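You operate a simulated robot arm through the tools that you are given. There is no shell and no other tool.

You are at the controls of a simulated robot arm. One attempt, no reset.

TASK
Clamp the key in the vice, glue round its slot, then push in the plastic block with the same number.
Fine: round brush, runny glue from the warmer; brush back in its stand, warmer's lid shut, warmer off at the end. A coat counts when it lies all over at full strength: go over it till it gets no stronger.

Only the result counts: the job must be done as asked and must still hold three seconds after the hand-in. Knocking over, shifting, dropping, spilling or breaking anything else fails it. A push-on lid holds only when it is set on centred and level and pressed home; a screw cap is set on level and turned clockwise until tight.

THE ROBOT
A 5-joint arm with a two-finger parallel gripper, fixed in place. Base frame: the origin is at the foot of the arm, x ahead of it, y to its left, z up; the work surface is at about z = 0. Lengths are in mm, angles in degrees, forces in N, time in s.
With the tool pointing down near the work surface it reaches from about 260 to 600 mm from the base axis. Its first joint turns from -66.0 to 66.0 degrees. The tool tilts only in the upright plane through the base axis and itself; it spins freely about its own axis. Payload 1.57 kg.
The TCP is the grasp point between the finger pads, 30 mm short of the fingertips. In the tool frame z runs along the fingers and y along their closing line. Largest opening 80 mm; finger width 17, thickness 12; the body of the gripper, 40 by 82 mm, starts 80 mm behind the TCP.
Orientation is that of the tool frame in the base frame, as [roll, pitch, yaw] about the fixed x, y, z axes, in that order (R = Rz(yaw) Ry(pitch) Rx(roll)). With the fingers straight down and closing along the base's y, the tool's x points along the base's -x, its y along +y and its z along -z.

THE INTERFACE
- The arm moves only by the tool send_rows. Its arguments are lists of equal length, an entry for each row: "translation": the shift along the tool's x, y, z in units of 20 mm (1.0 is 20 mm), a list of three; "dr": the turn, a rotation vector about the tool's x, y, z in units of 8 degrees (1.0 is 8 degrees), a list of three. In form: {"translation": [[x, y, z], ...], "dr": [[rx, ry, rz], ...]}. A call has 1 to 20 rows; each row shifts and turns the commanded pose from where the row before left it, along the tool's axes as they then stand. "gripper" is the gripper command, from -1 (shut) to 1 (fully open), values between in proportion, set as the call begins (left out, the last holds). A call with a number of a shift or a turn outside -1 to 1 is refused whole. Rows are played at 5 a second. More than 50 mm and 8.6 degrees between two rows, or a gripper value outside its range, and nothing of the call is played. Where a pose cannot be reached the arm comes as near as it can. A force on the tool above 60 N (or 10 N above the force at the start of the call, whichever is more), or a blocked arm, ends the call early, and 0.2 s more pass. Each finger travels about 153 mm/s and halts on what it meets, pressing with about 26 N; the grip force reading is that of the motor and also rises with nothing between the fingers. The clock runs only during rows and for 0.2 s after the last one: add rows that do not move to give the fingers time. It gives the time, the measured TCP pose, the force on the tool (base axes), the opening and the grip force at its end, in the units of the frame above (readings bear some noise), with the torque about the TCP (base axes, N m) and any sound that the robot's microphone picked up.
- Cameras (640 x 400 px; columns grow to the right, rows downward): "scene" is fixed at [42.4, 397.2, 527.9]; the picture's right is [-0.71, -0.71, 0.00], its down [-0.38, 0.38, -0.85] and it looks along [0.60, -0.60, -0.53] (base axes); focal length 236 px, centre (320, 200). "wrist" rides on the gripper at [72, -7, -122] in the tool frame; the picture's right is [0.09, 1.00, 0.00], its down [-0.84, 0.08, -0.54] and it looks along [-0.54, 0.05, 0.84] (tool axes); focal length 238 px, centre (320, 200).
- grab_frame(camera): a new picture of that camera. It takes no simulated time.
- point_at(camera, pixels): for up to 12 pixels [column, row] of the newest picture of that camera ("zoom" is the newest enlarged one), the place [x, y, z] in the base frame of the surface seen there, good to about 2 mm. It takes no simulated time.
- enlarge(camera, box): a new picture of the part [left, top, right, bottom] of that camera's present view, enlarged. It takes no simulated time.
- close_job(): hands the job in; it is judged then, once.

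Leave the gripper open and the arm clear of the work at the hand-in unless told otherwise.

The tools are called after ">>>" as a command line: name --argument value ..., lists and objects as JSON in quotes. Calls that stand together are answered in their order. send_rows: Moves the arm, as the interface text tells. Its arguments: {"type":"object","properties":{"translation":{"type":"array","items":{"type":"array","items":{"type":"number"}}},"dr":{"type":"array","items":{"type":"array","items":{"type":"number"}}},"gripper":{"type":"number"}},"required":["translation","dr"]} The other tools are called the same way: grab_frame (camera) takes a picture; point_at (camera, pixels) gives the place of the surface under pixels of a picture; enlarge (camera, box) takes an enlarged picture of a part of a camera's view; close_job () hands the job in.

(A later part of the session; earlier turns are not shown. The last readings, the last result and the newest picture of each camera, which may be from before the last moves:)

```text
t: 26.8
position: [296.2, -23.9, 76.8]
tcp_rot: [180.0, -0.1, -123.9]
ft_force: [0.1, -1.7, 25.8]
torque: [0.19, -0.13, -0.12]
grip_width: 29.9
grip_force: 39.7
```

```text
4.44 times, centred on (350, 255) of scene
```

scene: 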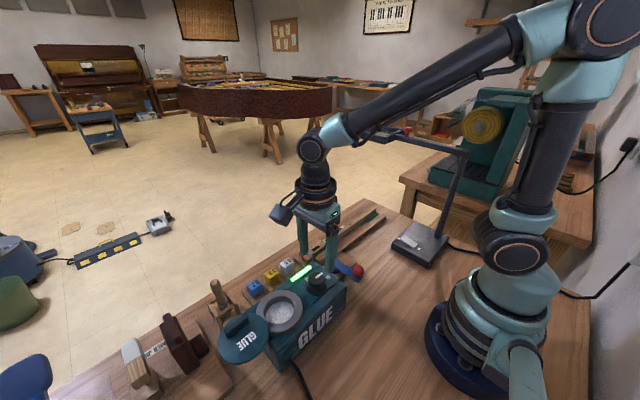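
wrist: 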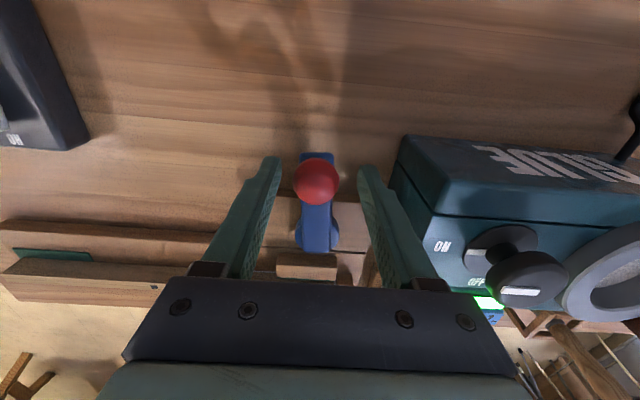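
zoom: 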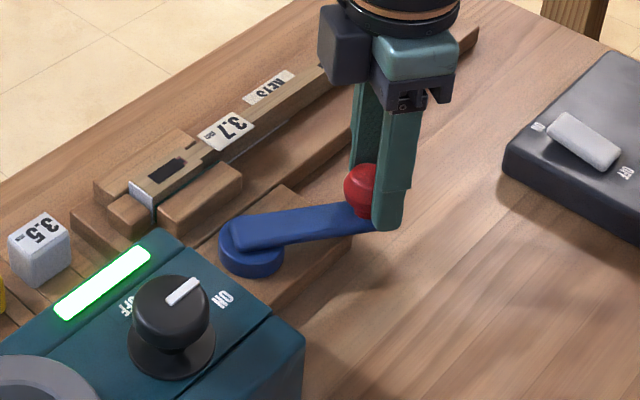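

Lateral forces are near zero. I continue two more steps.

>>> send_rows --translation '[[-0.04, -0.525, 0], [-0.04, -0.525, 0], [0, 0, 0]]' --dr '[[0, 0, -1], [0, 0, -1], [0, 0, 0]]'

>>> enlarge --camera "scene" --box '[300, 210, 400, 300]'

```text
t: 27.6
position: [314.7, -33.3, 75.8]
tcp_rot: [-179.9, 0.1, -107.8]
ft_force: [1.5, 3.8, 26.4]
torque: [0.24, -0.12, -0.01]
grip_width: 30.2
grip_force: 39.0
```

```text
4.44 times, centred on (350, 255) of scene
```

zoom: 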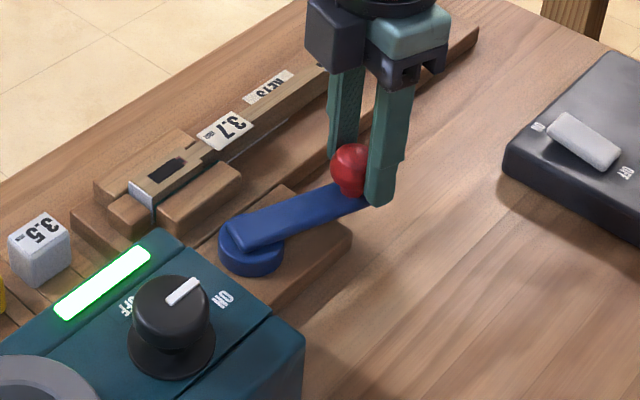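

Still free. Two more steps.

>>> send_rows --translation '[[-0.04, -0.525, 0], [-0.04, -0.525, 0], [0, 0, 0]]' --dr '[[0, 0, -1], [0, 0, -1], [0, 0, 0]]'

>>> enlarge --camera "scene" --box '[300, 210, 400, 300]'

```text
t: 28.4
position: [333.4, -36.6, 75.1]
tcp_rot: [179.9, -0.1, -92.0]
ft_force: [0.3, -19.2, 13.7]
torque: [-0.27, 0.02, -0.13]
grip_width: 29.8
grip_force: 39.7
```

```text
4.44 times, centred on (350, 255) of scene
```

zoom: 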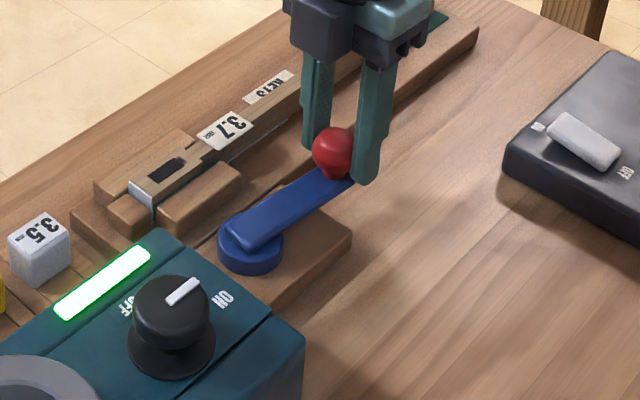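

The lever now points to −y with no tangential resistance. I look at the jaw-to-key gap in the wrist and scene views before going on.

>>> enlarge --camera "scene" --box '[315, 235, 360, 270]'

>>> grab_frame --camera "wrist"

```text
11.43 times, centred on (338, 252) of scene
```

zoom: 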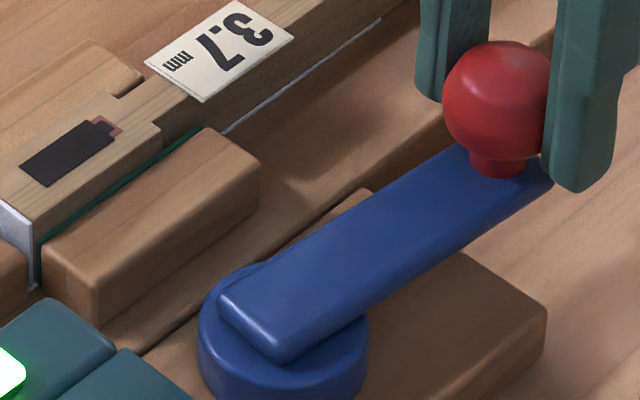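

```text
taken
```

wrist: 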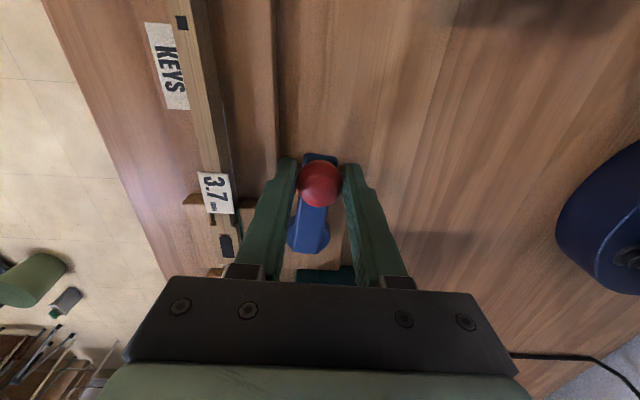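

The jaw has nearly reached the key. I push on a further half step at a time.

>>> send_rows --translation '[[0, -0.525, 0], [0, 0, 0]]' --dr '[[0, 0, -1], [0, 0, 0]]'

>>> enlarge --camera "scene" --box '[315, 235, 360, 270]'

```text
t: 29.0
position: [337.9, -36.2, 73.3]
tcp_rot: [178.4, 0.3, -83.9]
ft_force: [-36.4, 1.1, 15.8]
torque: [-0.06, 0.56, 0.08]
grip_width: 30.2
grip_force: 39.4
```

```text
11.43 times, centred on (338, 252) of scene
```

zoom: 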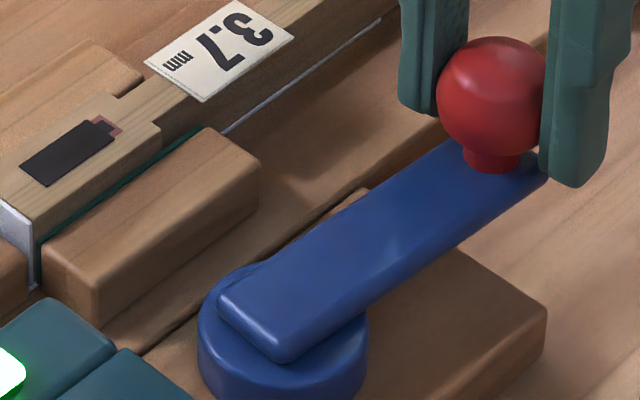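

A firm resistance of 36 N: the vice is home. I open the fingers and see whether the lever stays.

>>> send_rows --translation '[[0, 0, 0], [0, 0, 0]]' --dr '[[0, 0, 0], [0, 0, 0]]' --gripper 0.2

>>> send_rows --translation '[[0, 0, -1], [0, 0, -1], [0, 0, -1], [0, 0, -1], [0, 0, -1], [0, 0, -1], [0, 0, 0]]' --dr '[[0, 0, 0], [0, 0, 0], [0, 0, 0], [0, 0, 0], [0, 0, 0], [0, 0, 0], [0, 0, 0]]'

>>> enlarge --camera "scene" --box '[300, 210, 400, 300]'

>>> grab_frame --camera "wrist"

```text
t: 29.6
position: [345.2, -36.4, 76.7]
tcp_rot: [-179.9, 0.1, -84.1]
ft_force: [-3.3, 0.5, 0.7]
torque: [0.04, 0.06, 0.01]
grip_width: 50.6
grip_force: 1.6
```

```text
t: 31.2
position: [345.3, -36.4, 198.9]
tcp_rot: [180.0, 0.0, -84.1]
ft_force: [-0.3, -0.3, 0.5]
torque: [0.0, -0.03, -0.02]
grip_width: 48.0
grip_force: 0.0
```

```text
4.44 times, centred on (350, 255) of scene
```

zoom: 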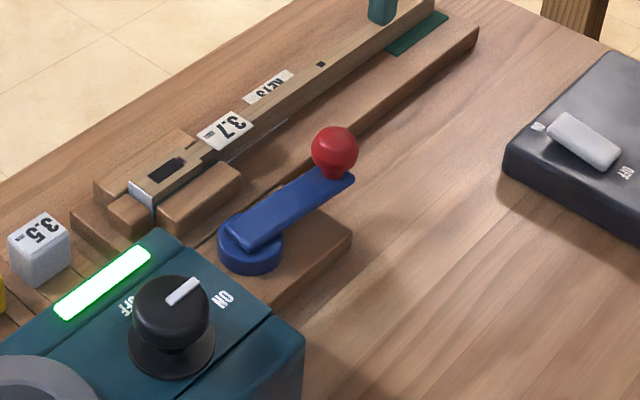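

```text
taken
```

wrist: 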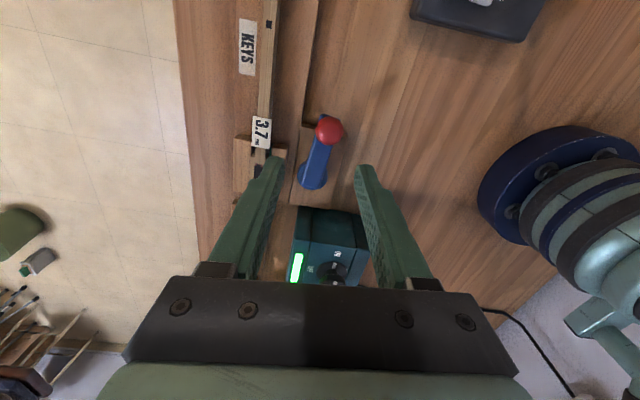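

The lever stays put. Now the brush: I turn the tool back to yaw 180 and then go to look at the brush stand from above.

>>> send_rows --translation '[[0, 0, -0.5], [0, 0, -0.5], [0, 0, -0.5], [0, 0, 0], [0, 0, 0], [0, 0, 0], [0, 0, 0], [0, 0, 0], [0, 0, 0], [0, 0, 0], [0, 0, 0], [0, 0, 0], [0, 0, 0]]' --dr '[[0, 0, 1], [0, 0, 1], [0, 0, 1], [0, 0, 1], [0, 0, 1], [0, 0, 1], [0, 0, 1], [0, 0, 1], [0, 0, 1], [0, 0, 1], [0, 0, 1], [0, 0, 1], [0, 0, 0]]' --gripper 0.2

>>> send_rows --translation '[[0, 1, 0], [0, 1, 0], [0, 1, 0], [0, 1, 0], [0, 1, 0], [0, 1, 0], [0, 1, 0], [0, 1, 0], [0, 1, 0], [0, 1, 0], [0, 1, 0], [0, 1, 0], [0, 1, 0], [0, 1, 0], [0, 1, 0], [0, 1, 0], [0, 0, 0]]' --dr '[[0, 0, 0], [0, 0, 0], [0, 0, 0], [0, 0, 0], [0, 0, 0], [0, 0, 0], [0, 0, 0], [0, 0, 0], [0, 0, 0], [0, 0, 0], [0, 0, 0], [0, 0, 0], [0, 0, 0], [0, 0, 0], [0, 0, 0], [0, 0, 0], [0, 0, 0]]'

>>> grab_frame --camera "wrist"

```text
t: 34.0
position: [345.5, -36.7, 225.2]
tcp_rot: [-180.0, 0.0, 179.8]
ft_force: [0.1, 0.0, 0.1]
torque: [0.0, 0.01, 0.01]
grip_width: 48.0
grip_force: 0.0
```

```text
t: 37.6
position: [345.6, 283.4, 225.5]
tcp_rot: [-180.0, 0.0, 180.0]
ft_force: [0.7, 1.3, -0.5]
torque: [0.0, 0.0, 0.0]
grip_width: 48.1
grip_force: 0.1
```

```text
taken
```

wrist: 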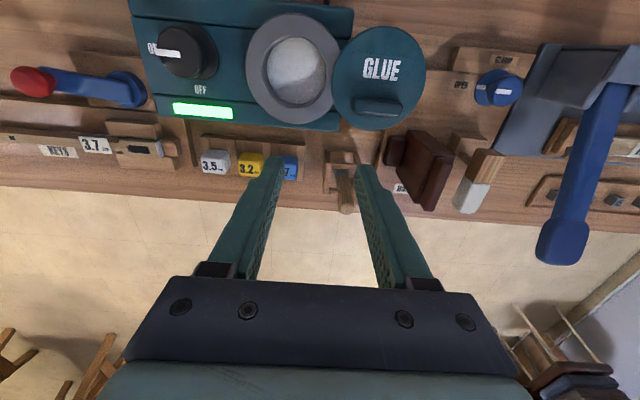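

The brush stands at (343,180). I zoom in on it and on the lid, and measure them.

>>> enlarge --camera "wrist" --box '[310, 140, 380, 220]'

>>> point_at --camera "zoom" --pixels '[[300, 340], [295, 300], [290, 260], [285, 220], [275, 170], [250, 130], [340, 130], [260, 65], [330, 65], [300, 380], [330, 340], [270, 340]]'

>>> enlarge --camera "scene" --box '[195, 270, 265, 330]'

>>> point_at --camera "zoom" --pixels '[[195, 90], [205, 130], [215, 180], [235, 230], [250, 270], [185, 100], [225, 105], [150, 230], [320, 200], [330, 250], [190, 320], [260, 300]]'

```text
5.00 times, centred on (345, 180) of wrist
```

zoom: 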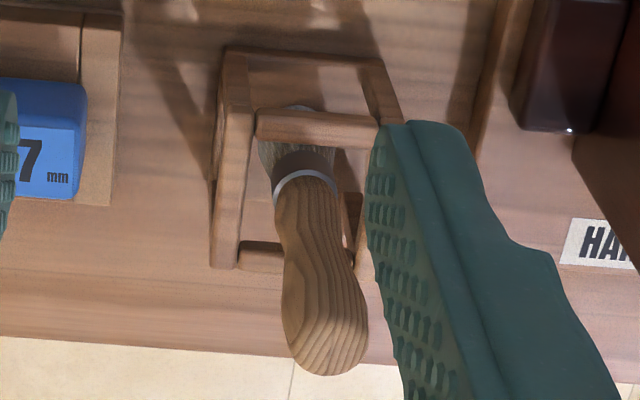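

```text
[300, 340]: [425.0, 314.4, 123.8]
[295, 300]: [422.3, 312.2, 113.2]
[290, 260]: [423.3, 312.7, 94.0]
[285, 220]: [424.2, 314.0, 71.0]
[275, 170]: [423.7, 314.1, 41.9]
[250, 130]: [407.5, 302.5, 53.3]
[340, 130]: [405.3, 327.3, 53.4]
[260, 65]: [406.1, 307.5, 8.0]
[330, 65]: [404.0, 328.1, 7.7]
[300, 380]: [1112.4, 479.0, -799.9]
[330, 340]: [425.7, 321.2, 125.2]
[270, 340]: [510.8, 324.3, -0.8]
```

```text
6.67 times, centred on (230, 300) of scene
```

zoom: 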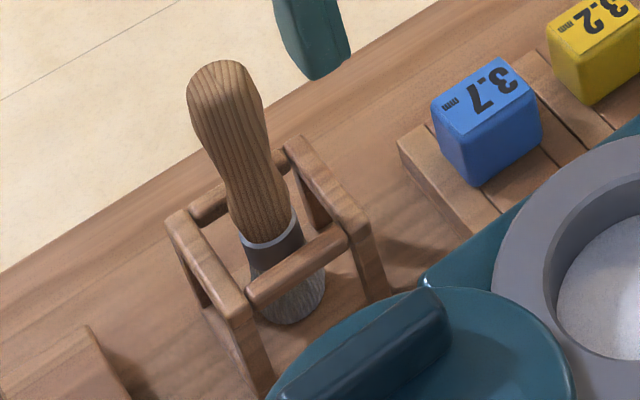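

```text
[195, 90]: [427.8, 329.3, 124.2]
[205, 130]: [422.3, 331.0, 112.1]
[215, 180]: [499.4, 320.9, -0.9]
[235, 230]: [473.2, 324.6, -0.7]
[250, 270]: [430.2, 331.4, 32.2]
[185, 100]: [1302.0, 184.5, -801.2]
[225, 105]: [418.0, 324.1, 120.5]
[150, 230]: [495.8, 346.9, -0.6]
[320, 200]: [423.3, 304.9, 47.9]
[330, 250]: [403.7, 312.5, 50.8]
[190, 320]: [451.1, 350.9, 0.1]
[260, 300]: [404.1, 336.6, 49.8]
```

The brush stands upright with its axis near (429,320); handle top z≈128, stand bars at z≈53. I check the height of the brown jig beside it and refine the handle position.

>>> point_at --camera "wrist" --pixels '[[395, 150], [405, 140], [410, 180], [430, 150], [445, 190], [345, 200], [346, 208], [340, 165], [352, 160], [350, 195], [330, 185], [356, 200]]'

>>> point_at --camera "zoom" --pixels '[[228, 70], [235, 100], [245, 150], [260, 200], [270, 250], [290, 290], [215, 70], [250, 90], [240, 130], [265, 260], [280, 300], [300, 290]]'

```text
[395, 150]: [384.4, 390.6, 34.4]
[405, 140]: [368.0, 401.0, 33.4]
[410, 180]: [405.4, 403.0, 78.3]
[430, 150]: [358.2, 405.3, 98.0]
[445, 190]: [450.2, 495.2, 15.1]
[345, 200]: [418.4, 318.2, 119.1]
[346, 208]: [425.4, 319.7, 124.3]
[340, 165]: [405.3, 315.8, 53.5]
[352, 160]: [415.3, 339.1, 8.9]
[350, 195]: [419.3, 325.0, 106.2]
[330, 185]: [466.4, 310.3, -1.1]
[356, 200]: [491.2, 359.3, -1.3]
```

```text
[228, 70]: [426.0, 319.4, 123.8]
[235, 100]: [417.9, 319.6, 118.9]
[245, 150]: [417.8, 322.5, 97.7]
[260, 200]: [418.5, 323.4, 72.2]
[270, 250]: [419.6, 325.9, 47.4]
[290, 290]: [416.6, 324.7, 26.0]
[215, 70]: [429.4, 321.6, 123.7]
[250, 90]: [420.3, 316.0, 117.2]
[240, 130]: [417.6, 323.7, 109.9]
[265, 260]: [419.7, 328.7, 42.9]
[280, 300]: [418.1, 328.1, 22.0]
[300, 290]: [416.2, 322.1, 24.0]
```

The brush axis is at about (427,321), the jig is well away (y≥385). I go over the brush and check alignment.

>>> send_rows --translation '[[-0.82, 0.38, 0], [-0.82, 0.38, 0], [-0.82, 0.38, 0], [-0.81, 0.37, 0], [-0.81, 0.37, 0], [0, 0, 0]]' --dr '[[0, 0, 0], [0, 0, 0], [0, 0, 0], [0, 0, 0], [0, 0, 0], [0, 0, 0]]' --gripper 0.2

>>> grab_frame --camera "wrist"

>>> enlarge --camera "wrist" --box '[270, 70, 370, 140]'

```text
t: 39.0
position: [427.4, 321.3, 226.2]
tcp_rot: [180.0, 0.0, -180.0]
ft_force: [0.0, 0.0, 0.0]
torque: [0.01, -0.02, 0.0]
grip_width: 48.1
grip_force: 0.0
```

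```text
taken
```

wrist: 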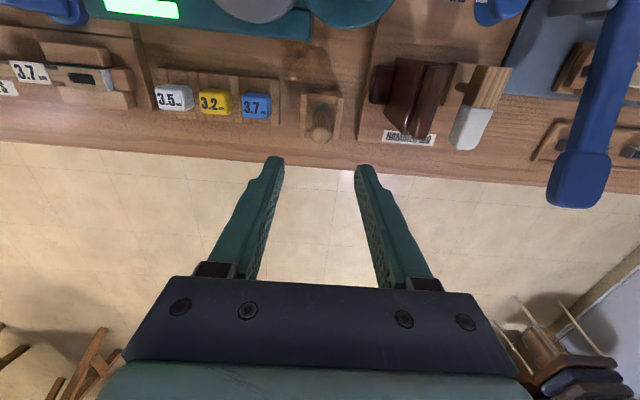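

```text
5.71 times, centred on (320, 105) of wrist
```

zoom: 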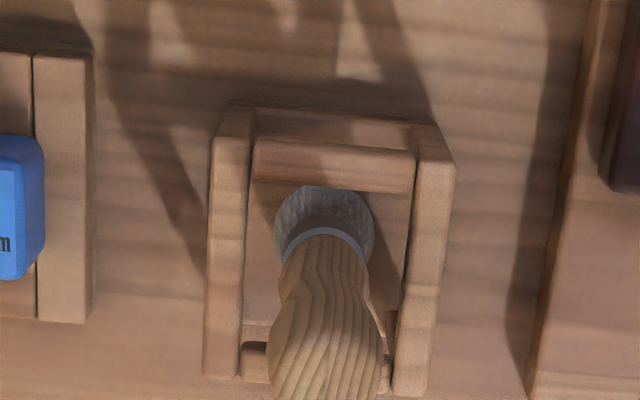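

I measure the handle's outline here to refine the axis.

>>> point_at --camera "zoom" --pixels '[[325, 380], [280, 350], [370, 350], [325, 340], [325, 290], [300, 260], [350, 260], [325, 210], [285, 215], [365, 215], [330, 165], [230, 230]]'

>>> enlarge --camera "wrist" --box '[280, 90, 360, 150]'

>>> point_at --camera "zoom" --pixels '[[320, 300], [320, 340], [280, 340], [360, 340], [320, 375], [320, 260]]'

```text
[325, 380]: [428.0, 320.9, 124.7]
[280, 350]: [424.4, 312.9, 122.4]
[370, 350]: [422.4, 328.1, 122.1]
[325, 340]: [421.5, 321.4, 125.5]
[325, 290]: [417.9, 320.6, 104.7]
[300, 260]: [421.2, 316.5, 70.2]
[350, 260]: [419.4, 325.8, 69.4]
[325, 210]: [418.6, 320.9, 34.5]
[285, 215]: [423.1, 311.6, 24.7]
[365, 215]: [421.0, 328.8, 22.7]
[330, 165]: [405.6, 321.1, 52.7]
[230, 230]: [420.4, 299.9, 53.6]
```

```text
6.67 times, centred on (320, 120) of wrist
```

zoom: 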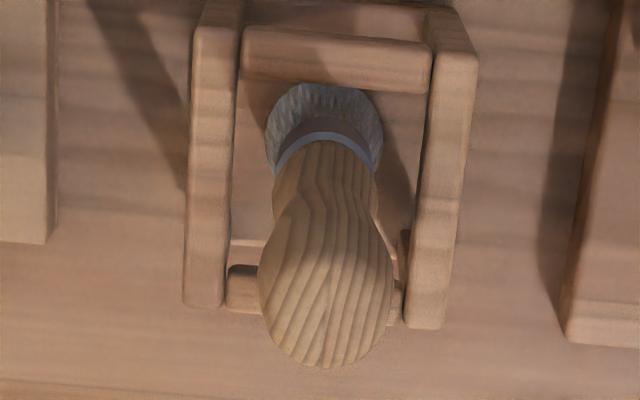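

```text
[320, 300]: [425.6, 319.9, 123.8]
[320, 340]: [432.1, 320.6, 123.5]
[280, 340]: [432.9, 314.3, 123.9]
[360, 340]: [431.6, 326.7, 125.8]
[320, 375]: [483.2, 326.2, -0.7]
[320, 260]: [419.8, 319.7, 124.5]
```

The axis is (427,321), right below the TCP. I descend to z≈100 around the handle.

>>> send_rows --translation '[[0, 0, 1], [0, 0, 1], [0, 0, 1], [0, 0, 1], [0, 0, 1], [0, 0, 1], [0, 0, 0.3], [0, 0, 0]]' --dr '[[0, 0, 0], [0, 0, 0], [0, 0, 0], [0, 0, 0], [0, 0, 0], [0, 0, 0], [0, 0, 0], [0, 0, 0]]'

>>> grab_frame --camera "wrist"

>>> enlarge --camera "scene" --box '[180, 250, 270, 330]'

```text
t: 40.8
position: [426.8, 320.5, 99.5]
tcp_rot: [180.0, 0.0, 180.0]
ft_force: [-0.4, 0.0, -0.1]
torque: [0.02, -0.02, -0.06]
grip_width: 48.1
grip_force: 0.1
```

```text
taken
```

wrist: 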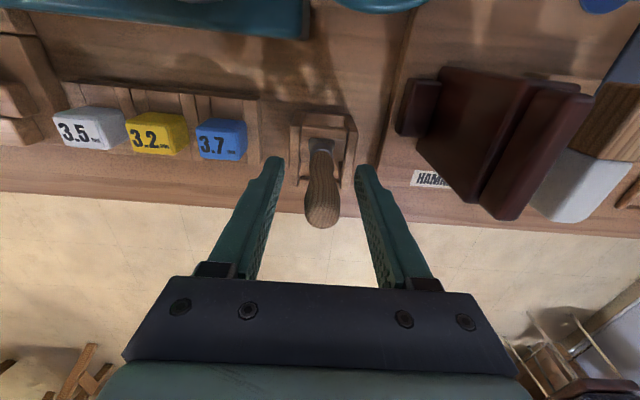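

```text
5.00 times, centred on (225, 290) of scene
```

zoom: 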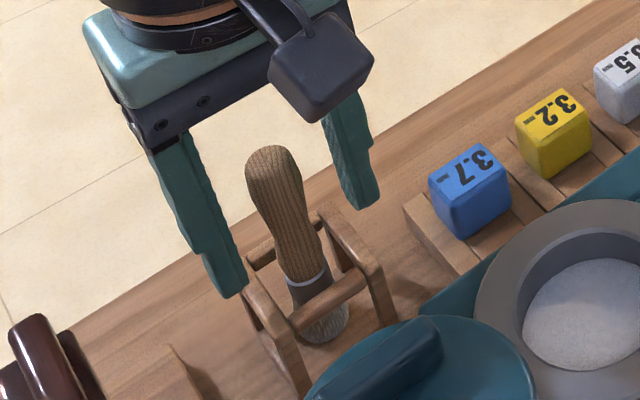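

The handle is centred between the fingers. I close on it.

>>> send_rows --translation '[[0, 0, 0], [0, 0, 0], [0, 0, 0]]' --dr '[[0, 0, 0], [0, 0, 0], [0, 0, 0]]' --gripper -1

>>> grab_frame --camera "wrist"

```text
t: 41.6
position: [427.5, 320.3, 100.3]
tcp_rot: [180.0, -0.1, 180.0]
ft_force: [0.2, -1.2, 1.3]
torque: [0.02, -0.04, 0.04]
grip_width: 19.0
grip_force: 25.4
```

```text
taken
```

wrist: 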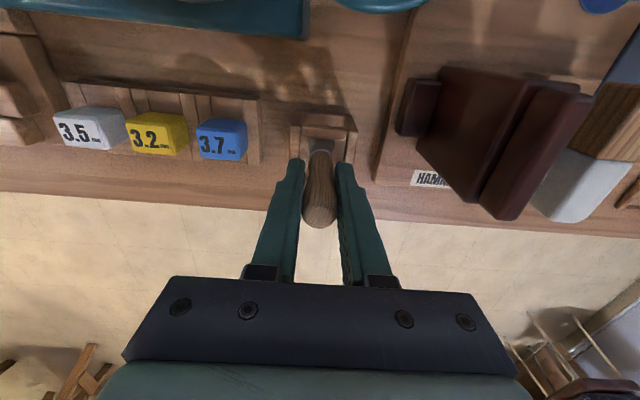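

Held at 19 mm. I lift the brush straight up.

>>> send_rows --translation '[[0, 0, -0.25], [0, 0, -0.5], [0, 0, -0.75], [0, 0, -1], [0, 0, -1], [0, 0, -1], [0, 0, -1], [0, 0, 0]]' --dr '[[0, 0, 0], [0, 0, 0], [0, 0, 0], [0, 0, 0], [0, 0, 0], [0, 0, 0], [0, 0, 0], [0, 0, 0]]'

>>> grab_frame --camera "wrist"

>>> enlarge --camera "scene" --box '[170, 200, 310, 320]'

```text
t: 43.4
position: [427.6, 318.6, 209.1]
tcp_rot: [-180.0, -0.1, -179.9]
ft_force: [0.0, 0.9, -0.5]
torque: [0.0, -0.01, 0.02]
grip_width: 19.2
grip_force: 26.1
```

```text
taken
```

wrist: 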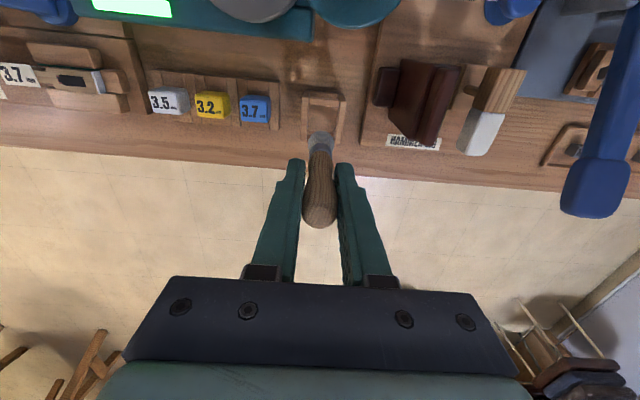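

```text
3.33 times, centred on (240, 260) of scene
```

zoom: 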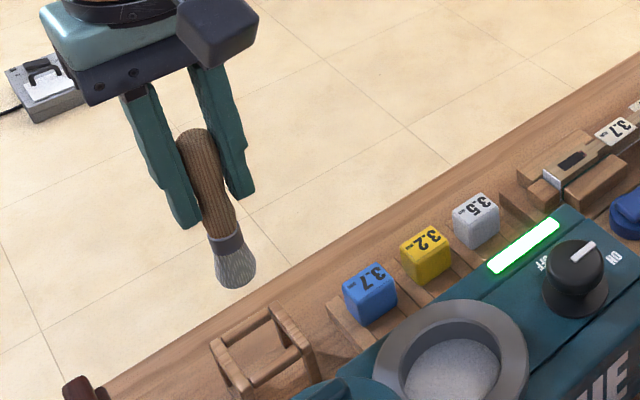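

The brush is out. I measure its tip in the scene zoom (tip near (238,287)) and look at the glue's state.

>>> point_at --camera "zoom" --pixels '[[237, 284], [218, 280], [252, 278], [232, 260], [225, 240], [205, 140], [215, 180]]'

>>> enlarge --camera "scene" --box '[250, 280, 310, 340]'

>>> point_at --camera "zoom" --pixels '[[300, 220], [260, 240], [340, 200], [300, 290], [300, 120], [200, 220], [410, 200], [380, 100], [170, 300], [420, 300], [300, 330], [250, 100]]'

```text
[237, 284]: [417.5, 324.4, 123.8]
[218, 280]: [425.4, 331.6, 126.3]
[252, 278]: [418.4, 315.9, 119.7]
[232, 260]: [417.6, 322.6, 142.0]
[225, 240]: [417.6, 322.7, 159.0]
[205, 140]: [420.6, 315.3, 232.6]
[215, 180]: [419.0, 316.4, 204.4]
```

```text
6.67 times, centred on (280, 310) of scene
```

zoom: 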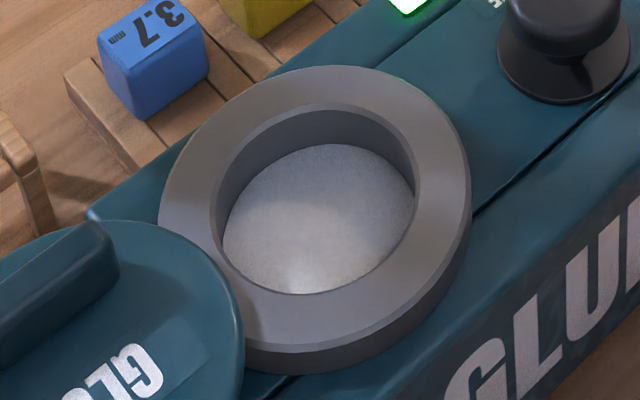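

```text
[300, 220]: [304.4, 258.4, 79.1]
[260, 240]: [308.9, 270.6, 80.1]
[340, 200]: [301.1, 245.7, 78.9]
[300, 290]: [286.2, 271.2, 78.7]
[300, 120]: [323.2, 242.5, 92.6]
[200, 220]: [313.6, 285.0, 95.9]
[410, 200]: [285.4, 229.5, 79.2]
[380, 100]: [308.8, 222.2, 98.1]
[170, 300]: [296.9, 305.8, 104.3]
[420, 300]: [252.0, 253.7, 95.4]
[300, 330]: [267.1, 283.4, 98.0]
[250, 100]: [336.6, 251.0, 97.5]
```

The brush tip is about 88 mm below the TCP (z≈121 at TCP 209). The glue surface is at z≈79. I move to the +x side of the pot with the brush high, to look at the pot from above.

>>> send_rows --translation '[[0.6, -0.6, -0.3], [0.6, -0.6, -0.3], [0.6, -0.7, -0.3], [0.6, -0.7, 0], [0.5, -0.7, 0], [0, 0, 0]]' --dr '[[0, 0, 0], [0, 0, 0], [0, 0, 0], [0, 0, 0], [0, 0, 0], [0, 0, 0]]'

>>> grab_frame --camera "wrist"

>>> enlarge --camera "wrist" --box '[230, 20, 460, 160]'

```text
t: 44.8
position: [369.4, 254.5, 230.1]
tcp_rot: [180.0, -0.1, -179.9]
ft_force: [-0.1, 0.2, 0.3]
torque: [0.01, 0.02, 0.02]
grip_width: 19.2
grip_force: 25.9
```

```text
taken
```

wrist: 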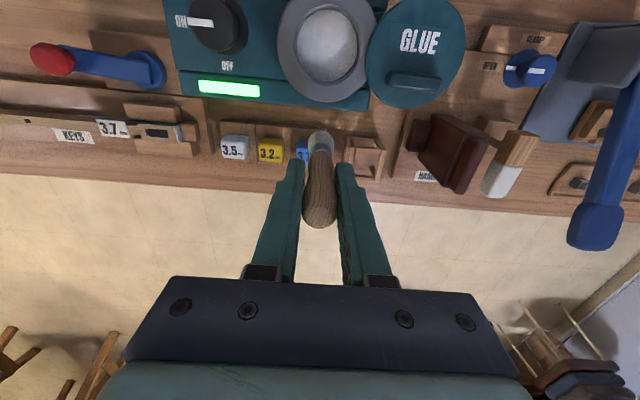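

```text
2.78 times, centred on (345, 90) of wrist
```

zoom: 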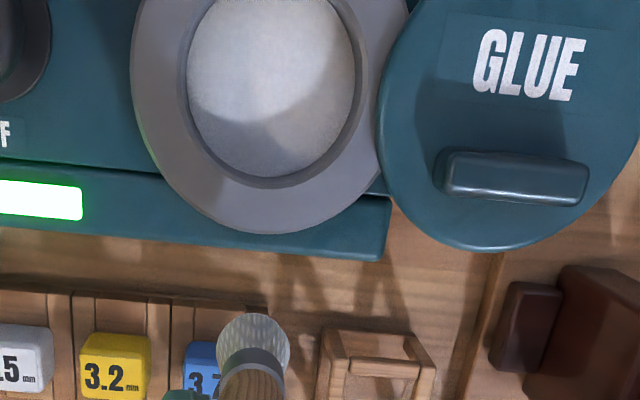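

I enlarge the pot and lid here and measure their outlines.

>>> enlarge --camera "wrist" --box '[270, 0, 470, 120]'

>>> point_at --camera "zoom" --pixels '[[28, 150], [160, 328], [305, 160], [165, 5], [85, 130], [170, 255], [250, 130], [170, 45], [310, 170], [615, 140], [430, 345], [460, 3]]'

```text
3.20 times, centred on (370, 60) of wrist
```

zoom: 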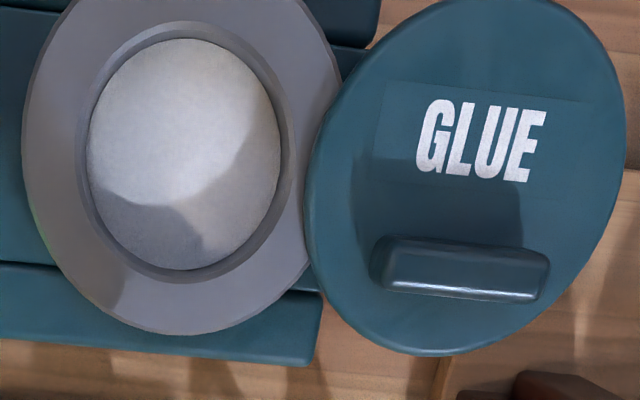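

```text
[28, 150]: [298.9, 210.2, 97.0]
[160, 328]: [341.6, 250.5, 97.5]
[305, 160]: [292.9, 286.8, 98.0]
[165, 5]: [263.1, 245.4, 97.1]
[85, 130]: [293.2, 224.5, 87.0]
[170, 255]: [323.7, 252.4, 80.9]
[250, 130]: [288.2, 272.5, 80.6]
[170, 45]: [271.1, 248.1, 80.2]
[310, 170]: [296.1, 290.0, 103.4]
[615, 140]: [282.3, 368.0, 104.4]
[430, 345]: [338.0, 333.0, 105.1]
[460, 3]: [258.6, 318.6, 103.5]
```

The pot opening is centred at (298.5,252.5) with radius ≈27, glue at z≈80; lid centre (298.5,330.5), r≈41. The glue still looks grainy and solid, so I wait holding still and compare.

>>> send_rows --translation '[[0, 0, 0], [0, 0, 0], [0, 0, 0], [0, 0, 0], [0, 0, 0], [0, 0, 0], [0, 0, 0], [0, 0, 0], [0, 0, 0], [0, 0, 0], [0, 0, 0], [0, 0, 0], [0, 0, 0], [0, 0, 0], [0, 0, 0], [0, 0, 0], [0, 0, 0], [0, 0, 0], [0, 0, 0], [0, 0, 0]]' --dr '[[0, 0, 0], [0, 0, 0], [0, 0, 0], [0, 0, 0], [0, 0, 0], [0, 0, 0], [0, 0, 0], [0, 0, 0], [0, 0, 0], [0, 0, 0], [0, 0, 0], [0, 0, 0], [0, 0, 0], [0, 0, 0], [0, 0, 0], [0, 0, 0], [0, 0, 0], [0, 0, 0], [0, 0, 0], [0, 0, 0]]'

>>> send_rows --translation '[[0, 0, 0], [0, 0, 0], [0, 0, 0], [0, 0, 0], [0, 0, 0], [0, 0, 0], [0, 0, 0], [0, 0, 0], [0, 0, 0], [0, 0, 0], [0, 0, 0], [0, 0, 0], [0, 0, 0], [0, 0, 0], [0, 0, 0], [0, 0, 0], [0, 0, 0], [0, 0, 0], [0, 0, 0], [0, 0, 0]]' --dr '[[0, 0, 0], [0, 0, 0], [0, 0, 0], [0, 0, 0], [0, 0, 0], [0, 0, 0], [0, 0, 0], [0, 0, 0], [0, 0, 0], [0, 0, 0], [0, 0, 0], [0, 0, 0], [0, 0, 0], [0, 0, 0], [0, 0, 0], [0, 0, 0], [0, 0, 0], [0, 0, 0], [0, 0, 0], [0, 0, 0]]'

>>> enlarge --camera "wrist" --box '[270, 0, 470, 120]'

>>> enlarge --camera "scene" --box '[250, 270, 310, 340]'

```text
t: 49.0
position: [369.2, 255.6, 228.8]
tcp_rot: [179.9, -0.1, 180.0]
ft_force: [0.3, 0.2, 0.6]
torque: [0.0, 0.01, 0.01]
grip_width: 19.3
grip_force: 26.2
```

```text
t: 53.2
position: [368.5, 254.5, 229.2]
tcp_rot: [179.9, 0.0, 180.0]
ft_force: [0.0, -0.7, -0.5]
torque: [0.01, 0.01, 0.01]
grip_width: 19.1
grip_force: 25.8
```

```text
3.20 times, centred on (370, 60) of wrist
```

zoom: 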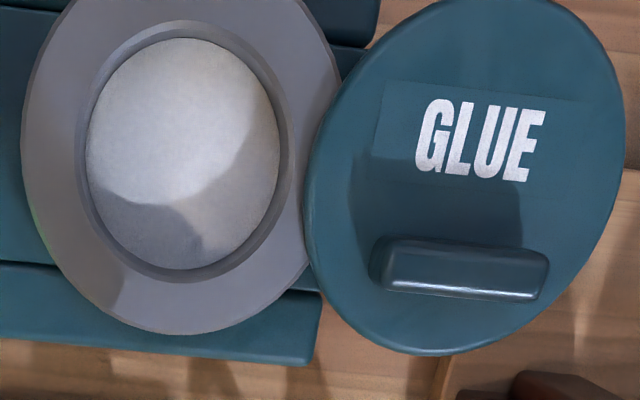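

```text
5.71 times, centred on (280, 305) of scene
```

zoom: 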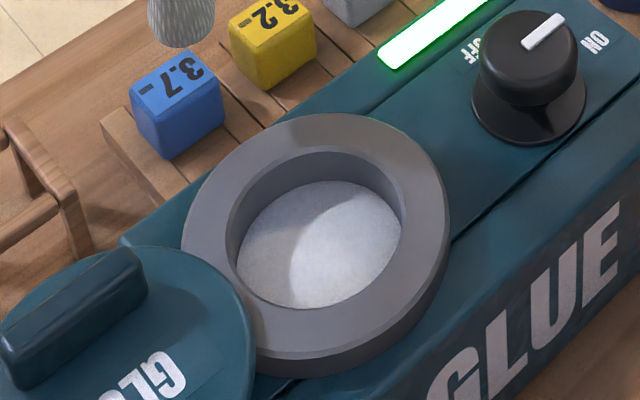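

No visible change yet; I wait on.

>>> send_rows --translation '[[0, 0, 0], [0, 0, 0], [0, 0, 0], [0, 0, 0], [0, 0, 0], [0, 0, 0], [0, 0, 0], [0, 0, 0], [0, 0, 0], [0, 0, 0], [0, 0, 0], [0, 0, 0], [0, 0, 0], [0, 0, 0], [0, 0, 0], [0, 0, 0], [0, 0, 0], [0, 0, 0], [0, 0, 0], [0, 0, 0]]' --dr '[[0, 0, 0], [0, 0, 0], [0, 0, 0], [0, 0, 0], [0, 0, 0], [0, 0, 0], [0, 0, 0], [0, 0, 0], [0, 0, 0], [0, 0, 0], [0, 0, 0], [0, 0, 0], [0, 0, 0], [0, 0, 0], [0, 0, 0], [0, 0, 0], [0, 0, 0], [0, 0, 0], [0, 0, 0], [0, 0, 0]]'

>>> send_rows --translation '[[0, 0, 0], [0, 0, 0], [0, 0, 0], [0, 0, 0], [0, 0, 0], [0, 0, 0], [0, 0, 0], [0, 0, 0], [0, 0, 0], [0, 0, 0], [0, 0, 0], [0, 0, 0], [0, 0, 0], [0, 0, 0], [0, 0, 0], [0, 0, 0], [0, 0, 0], [0, 0, 0], [0, 0, 0], [0, 0, 0]]' --dr '[[0, 0, 0], [0, 0, 0], [0, 0, 0], [0, 0, 0], [0, 0, 0], [0, 0, 0], [0, 0, 0], [0, 0, 0], [0, 0, 0], [0, 0, 0], [0, 0, 0], [0, 0, 0], [0, 0, 0], [0, 0, 0], [0, 0, 0], [0, 0, 0], [0, 0, 0], [0, 0, 0], [0, 0, 0], [0, 0, 0]]'

>>> send_rows --translation '[[0, 0, 0], [0, 0, 0], [0, 0, 0], [0, 0, 0], [0, 0, 0], [0, 0, 0], [0, 0, 0], [0, 0, 0], [0, 0, 0], [0, 0, 0], [0, 0, 0], [0, 0, 0], [0, 0, 0], [0, 0, 0], [0, 0, 0], [0, 0, 0], [0, 0, 0], [0, 0, 0], [0, 0, 0], [0, 0, 0]]' --dr '[[0, 0, 0], [0, 0, 0], [0, 0, 0], [0, 0, 0], [0, 0, 0], [0, 0, 0], [0, 0, 0], [0, 0, 0], [0, 0, 0], [0, 0, 0], [0, 0, 0], [0, 0, 0], [0, 0, 0], [0, 0, 0], [0, 0, 0], [0, 0, 0], [0, 0, 0], [0, 0, 0], [0, 0, 0], [0, 0, 0]]'

>>> enlarge --camera "wrist" --box '[270, 0, 470, 120]'

>>> enlarge --camera "scene" --box '[250, 270, 310, 340]'

```text
t: 57.4
position: [367.6, 254.6, 229.5]
tcp_rot: [180.0, 0.0, 180.0]
ft_force: [-1.0, -0.7, -0.2]
torque: [0.0, -0.02, 0.04]
grip_width: 19.0
grip_force: 25.8
```

```text
t: 61.6
position: [369.3, 254.9, 229.6]
tcp_rot: [-180.0, 0.1, 179.9]
ft_force: [0.0, -0.6, -0.4]
torque: [0.04, -0.02, -0.04]
grip_width: 19.1
grip_force: 25.8
```

```text
t: 65.8
position: [369.1, 254.6, 230.1]
tcp_rot: [-179.9, 0.0, 179.9]
ft_force: [-0.4, 0.1, -0.7]
torque: [0.01, 0.0, 0.01]
grip_width: 19.3
grip_force: 25.3
```

```text
3.20 times, centred on (370, 60) of wrist
```

zoom: 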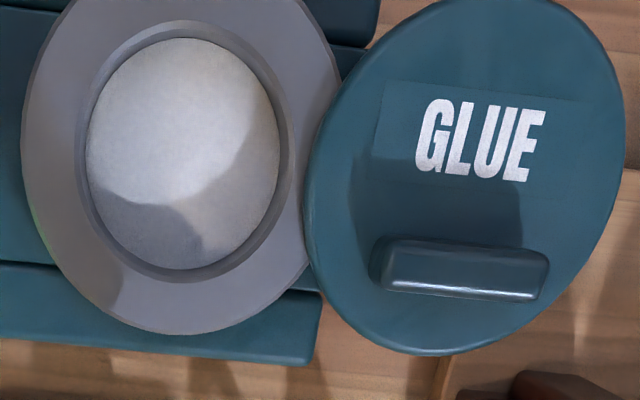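

```text
5.71 times, centred on (280, 305) of scene
```

zoom: 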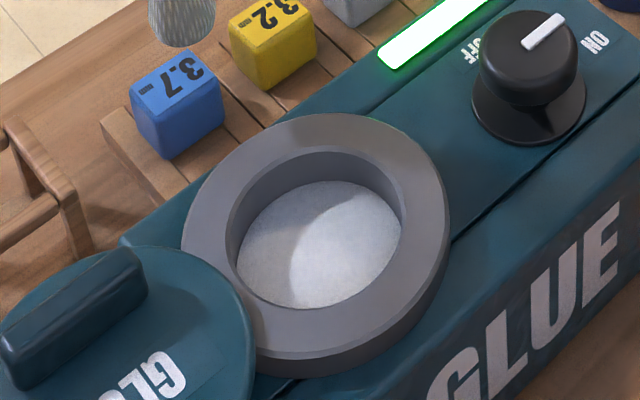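

Still no change (50 s of warming). I keep waiting a while and compare again.

>>> send_rows --translation '[[0, 0, 0], [0, 0, 0], [0, 0, 0], [0, 0, 0], [0, 0, 0], [0, 0, 0], [0, 0, 0], [0, 0, 0], [0, 0, 0], [0, 0, 0], [0, 0, 0], [0, 0, 0], [0, 0, 0], [0, 0, 0], [0, 0, 0], [0, 0, 0], [0, 0, 0], [0, 0, 0], [0, 0, 0], [0, 0, 0]]' --dr '[[0, 0, 0], [0, 0, 0], [0, 0, 0], [0, 0, 0], [0, 0, 0], [0, 0, 0], [0, 0, 0], [0, 0, 0], [0, 0, 0], [0, 0, 0], [0, 0, 0], [0, 0, 0], [0, 0, 0], [0, 0, 0], [0, 0, 0], [0, 0, 0], [0, 0, 0], [0, 0, 0], [0, 0, 0], [0, 0, 0]]'

>>> send_rows --translation '[[0, 0, 0], [0, 0, 0], [0, 0, 0], [0, 0, 0], [0, 0, 0], [0, 0, 0], [0, 0, 0], [0, 0, 0], [0, 0, 0], [0, 0, 0], [0, 0, 0], [0, 0, 0], [0, 0, 0], [0, 0, 0], [0, 0, 0], [0, 0, 0], [0, 0, 0], [0, 0, 0], [0, 0, 0], [0, 0, 0]]' --dr '[[0, 0, 0], [0, 0, 0], [0, 0, 0], [0, 0, 0], [0, 0, 0], [0, 0, 0], [0, 0, 0], [0, 0, 0], [0, 0, 0], [0, 0, 0], [0, 0, 0], [0, 0, 0], [0, 0, 0], [0, 0, 0], [0, 0, 0], [0, 0, 0], [0, 0, 0], [0, 0, 0], [0, 0, 0], [0, 0, 0]]'

>>> send_rows --translation '[[0, 0, 0], [0, 0, 0], [0, 0, 0], [0, 0, 0], [0, 0, 0], [0, 0, 0], [0, 0, 0], [0, 0, 0], [0, 0, 0], [0, 0, 0], [0, 0, 0], [0, 0, 0], [0, 0, 0], [0, 0, 0], [0, 0, 0], [0, 0, 0], [0, 0, 0], [0, 0, 0], [0, 0, 0], [0, 0, 0]]' --dr '[[0, 0, 0], [0, 0, 0], [0, 0, 0], [0, 0, 0], [0, 0, 0], [0, 0, 0], [0, 0, 0], [0, 0, 0], [0, 0, 0], [0, 0, 0], [0, 0, 0], [0, 0, 0], [0, 0, 0], [0, 0, 0], [0, 0, 0], [0, 0, 0], [0, 0, 0], [0, 0, 0], [0, 0, 0], [0, 0, 0]]'

>>> send_rows --translation '[[0, 0, 0], [0, 0, 0], [0, 0, 0], [0, 0, 0], [0, 0, 0], [0, 0, 0], [0, 0, 0], [0, 0, 0], [0, 0, 0], [0, 0, 0], [0, 0, 0], [0, 0, 0], [0, 0, 0], [0, 0, 0], [0, 0, 0], [0, 0, 0], [0, 0, 0], [0, 0, 0], [0, 0, 0], [0, 0, 0]]' --dr '[[0, 0, 0], [0, 0, 0], [0, 0, 0], [0, 0, 0], [0, 0, 0], [0, 0, 0], [0, 0, 0], [0, 0, 0], [0, 0, 0], [0, 0, 0], [0, 0, 0], [0, 0, 0], [0, 0, 0], [0, 0, 0], [0, 0, 0], [0, 0, 0], [0, 0, 0], [0, 0, 0], [0, 0, 0], [0, 0, 0]]'

>>> send_rows --translation '[[0, 0, 0], [0, 0, 0], [0, 0, 0], [0, 0, 0], [0, 0, 0], [0, 0, 0], [0, 0, 0], [0, 0, 0], [0, 0, 0], [0, 0, 0], [0, 0, 0], [0, 0, 0], [0, 0, 0], [0, 0, 0], [0, 0, 0], [0, 0, 0], [0, 0, 0], [0, 0, 0], [0, 0, 0], [0, 0, 0]]' --dr '[[0, 0, 0], [0, 0, 0], [0, 0, 0], [0, 0, 0], [0, 0, 0], [0, 0, 0], [0, 0, 0], [0, 0, 0], [0, 0, 0], [0, 0, 0], [0, 0, 0], [0, 0, 0], [0, 0, 0], [0, 0, 0], [0, 0, 0], [0, 0, 0], [0, 0, 0], [0, 0, 0], [0, 0, 0], [0, 0, 0]]'

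>>> enlarge --camera "wrist" --box '[270, 0, 470, 120]'

>>> enlarge --camera "scene" --box '[250, 270, 310, 340]'

```text
t: 70.0
position: [368.4, 253.7, 229.7]
tcp_rot: [180.0, 0.1, -180.0]
ft_force: [0.2, 0.4, -0.4]
torque: [-0.02, -0.02, -0.01]
grip_width: 19.3
grip_force: 26.2
```

```text
t: 74.2
position: [369.7, 255.4, 229.8]
tcp_rot: [180.0, 0.1, -180.0]
ft_force: [-0.3, 0.2, 0.4]
torque: [0.01, 0.01, 0.02]
grip_width: 19.4
grip_force: 25.5
```

```text
t: 78.4
position: [368.1, 255.1, 231.2]
tcp_rot: [-180.0, 0.1, 179.9]
ft_force: [0.0, -0.4, 0.1]
torque: [-0.02, 0.02, 0.01]
grip_width: 19.2
grip_force: 25.9
```

```text
t: 82.6
position: [369.6, 255.0, 228.9]
tcp_rot: [180.0, 0.1, -180.0]
ft_force: [-0.7, 0.5, -0.9]
torque: [-0.01, 0.0, -0.01]
grip_width: 19.2
grip_force: 26.3
```

```text
t: 86.8
position: [369.8, 253.9, 229.2]
tcp_rot: [180.0, 0.0, 179.9]
ft_force: [0.4, 0.0, -0.5]
torque: [0.0, -0.01, 0.03]
grip_width: 19.2
grip_force: 26.2
```

```text
3.20 times, centred on (370, 60) of wrist
```

zoom: 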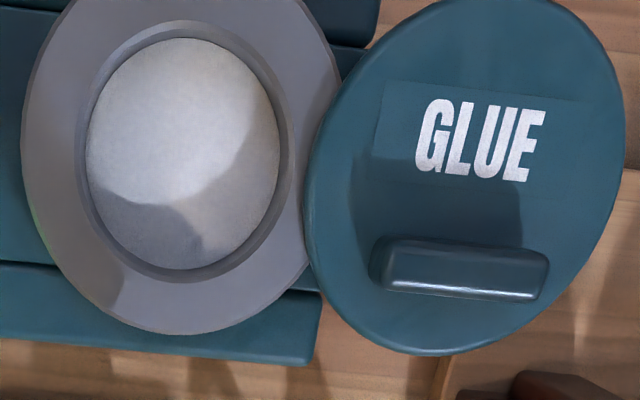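

```text
5.71 times, centred on (280, 305) of scene
```

zoom: 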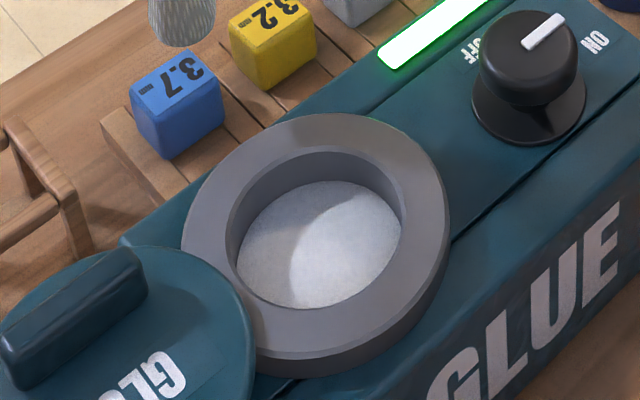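

The glue looks the same after 70 s of warming, so looks may not tell. I try a careful dip: first over the pot centre (298.5,252.5), with the tip still above the ring.

>>> send_rows --translation '[[0.9, -0.03, 0], [0.9, -0.03, 0], [0.9, -0.03, 0], [0.83, -0.02, 0], [0, 0, 0.5], [0, 0, 0.5], [0, 0, 0.5], [0, 0, 0]]' --dr '[[0, 0, 0], [0, 0, 0], [0, 0, 0], [0, 0, 0], [0, 0, 0], [0, 0, 0], [0, 0, 0], [0, 0, 0]]'

>>> grab_frame --camera "wrist"

>>> enlarge --camera "scene" --box '[220, 230, 340, 340]'

```text
t: 88.6
position: [298.2, 253.6, 198.0]
tcp_rot: [-180.0, 0.0, 179.9]
ft_force: [0.3, -0.1, -0.4]
torque: [-0.01, 0.02, 0.01]
grip_width: 19.5
grip_force: 25.6
```

```text
taken
```

wrist: 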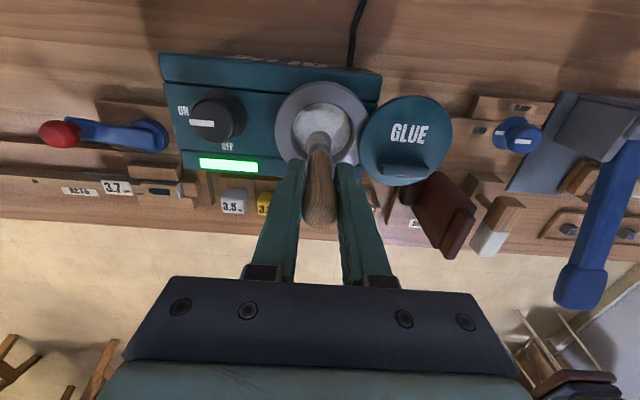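

```text
3.64 times, centred on (280, 285) of scene
```

zoom: 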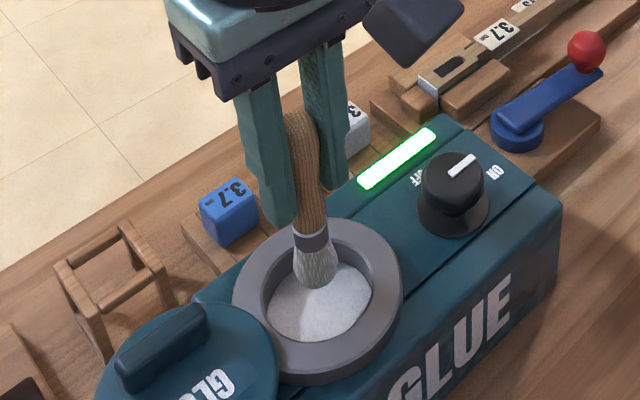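

The tip is above the pot's middle. I lower in small steps to just about the glue surface (TCP z≈172).

>>> send_rows --translation '[[0, 0, 0.3], [0, 0, 0.3], [0, 0, 0.3], [0, 0, 0.3], [0, 0, 0.1], [0, 0, 0.1], [0, 0, 0]]' --dr '[[0, 0, 0], [0, 0, 0], [0, 0, 0], [0, 0, 0], [0, 0, 0], [0, 0, 0], [0, 0, 0]]'

>>> enlarge --camera "scene" --box '[240, 250, 320, 330]'

```text
t: 90.2
position: [298.8, 254.2, 169.6]
tcp_rot: [179.9, 0.1, -180.0]
ft_force: [0.3, 0.3, 0.1]
torque: [0.01, 0.0, 0.02]
grip_width: 19.2
grip_force: 26.5
```

```text
5.00 times, centred on (280, 290) of scene
```

zoom: 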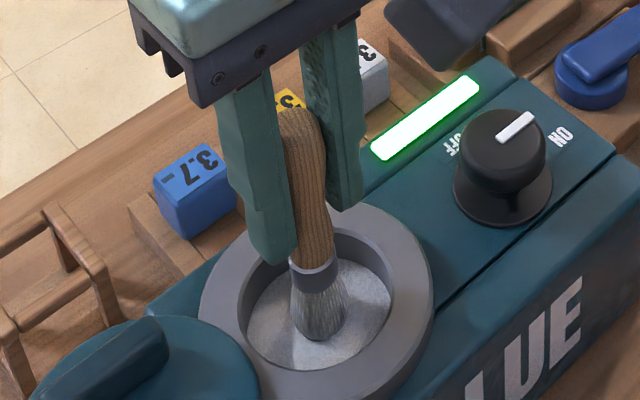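

The tip is about at the surface with no force. I go on 2 mm at a time.

>>> send_rows --translation '[[0, 0, 0.1], [0, 0, 0.1], [0, 0, 0.1], [0, 0, 0]]' --dr '[[0, 0, 0], [0, 0, 0], [0, 0, 0], [0, 0, 0]]'

>>> enlarge --camera "scene" --box '[240, 250, 320, 330]'

```text
t: 91.2
position: [298.0, 253.6, 163.9]
tcp_rot: [179.9, 0.0, 180.0]
ft_force: [0.6, -0.2, -0.4]
torque: [0.0, 0.01, 0.01]
grip_width: 19.2
grip_force: 26.8
```

```text
5.00 times, centred on (280, 290) of scene
```

zoom: 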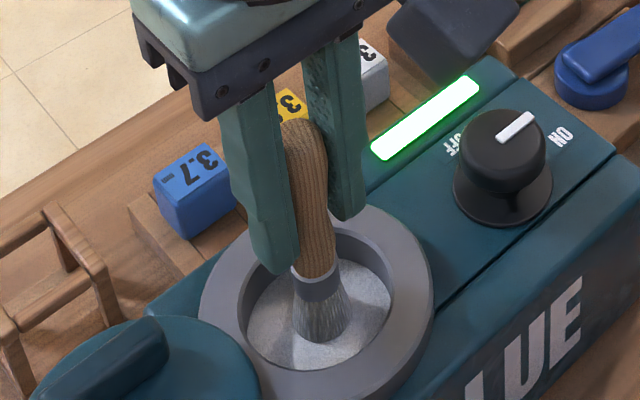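

It sinks in without force, so the glue is fluid. I dip 4 mm more and hold for a second.

>>> send_rows --translation '[[0, 0, 0.1], [0, 0, 0.1], [0, 0, 0], [0, 0, 0], [0, 0, 0], [0, 0, 0], [0, 0, 0]]' --dr '[[0, 0, 0], [0, 0, 0], [0, 0, 0], [0, 0, 0], [0, 0, 0], [0, 0, 0], [0, 0, 0]]'

>>> enlarge --camera "scene" --box '[240, 250, 320, 330]'

```text
t: 92.8
position: [300.0, 253.2, 161.8]
tcp_rot: [179.9, 0.2, 179.9]
ft_force: [-0.1, -0.7, 9.6]
torque: [-0.03, 0.11, 0.0]
grip_width: 19.1
grip_force: 26.1
```

```text
5.00 times, centred on (280, 290) of scene
```

zoom: 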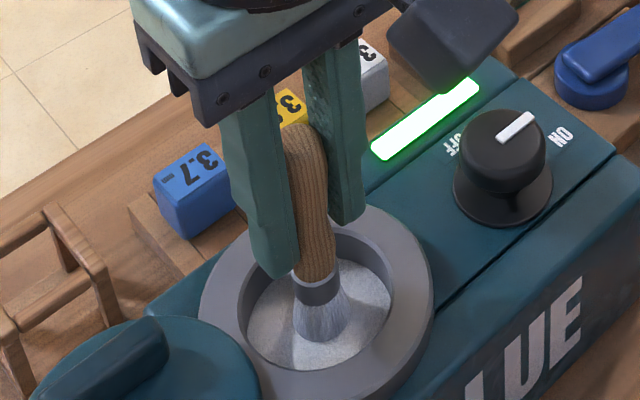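

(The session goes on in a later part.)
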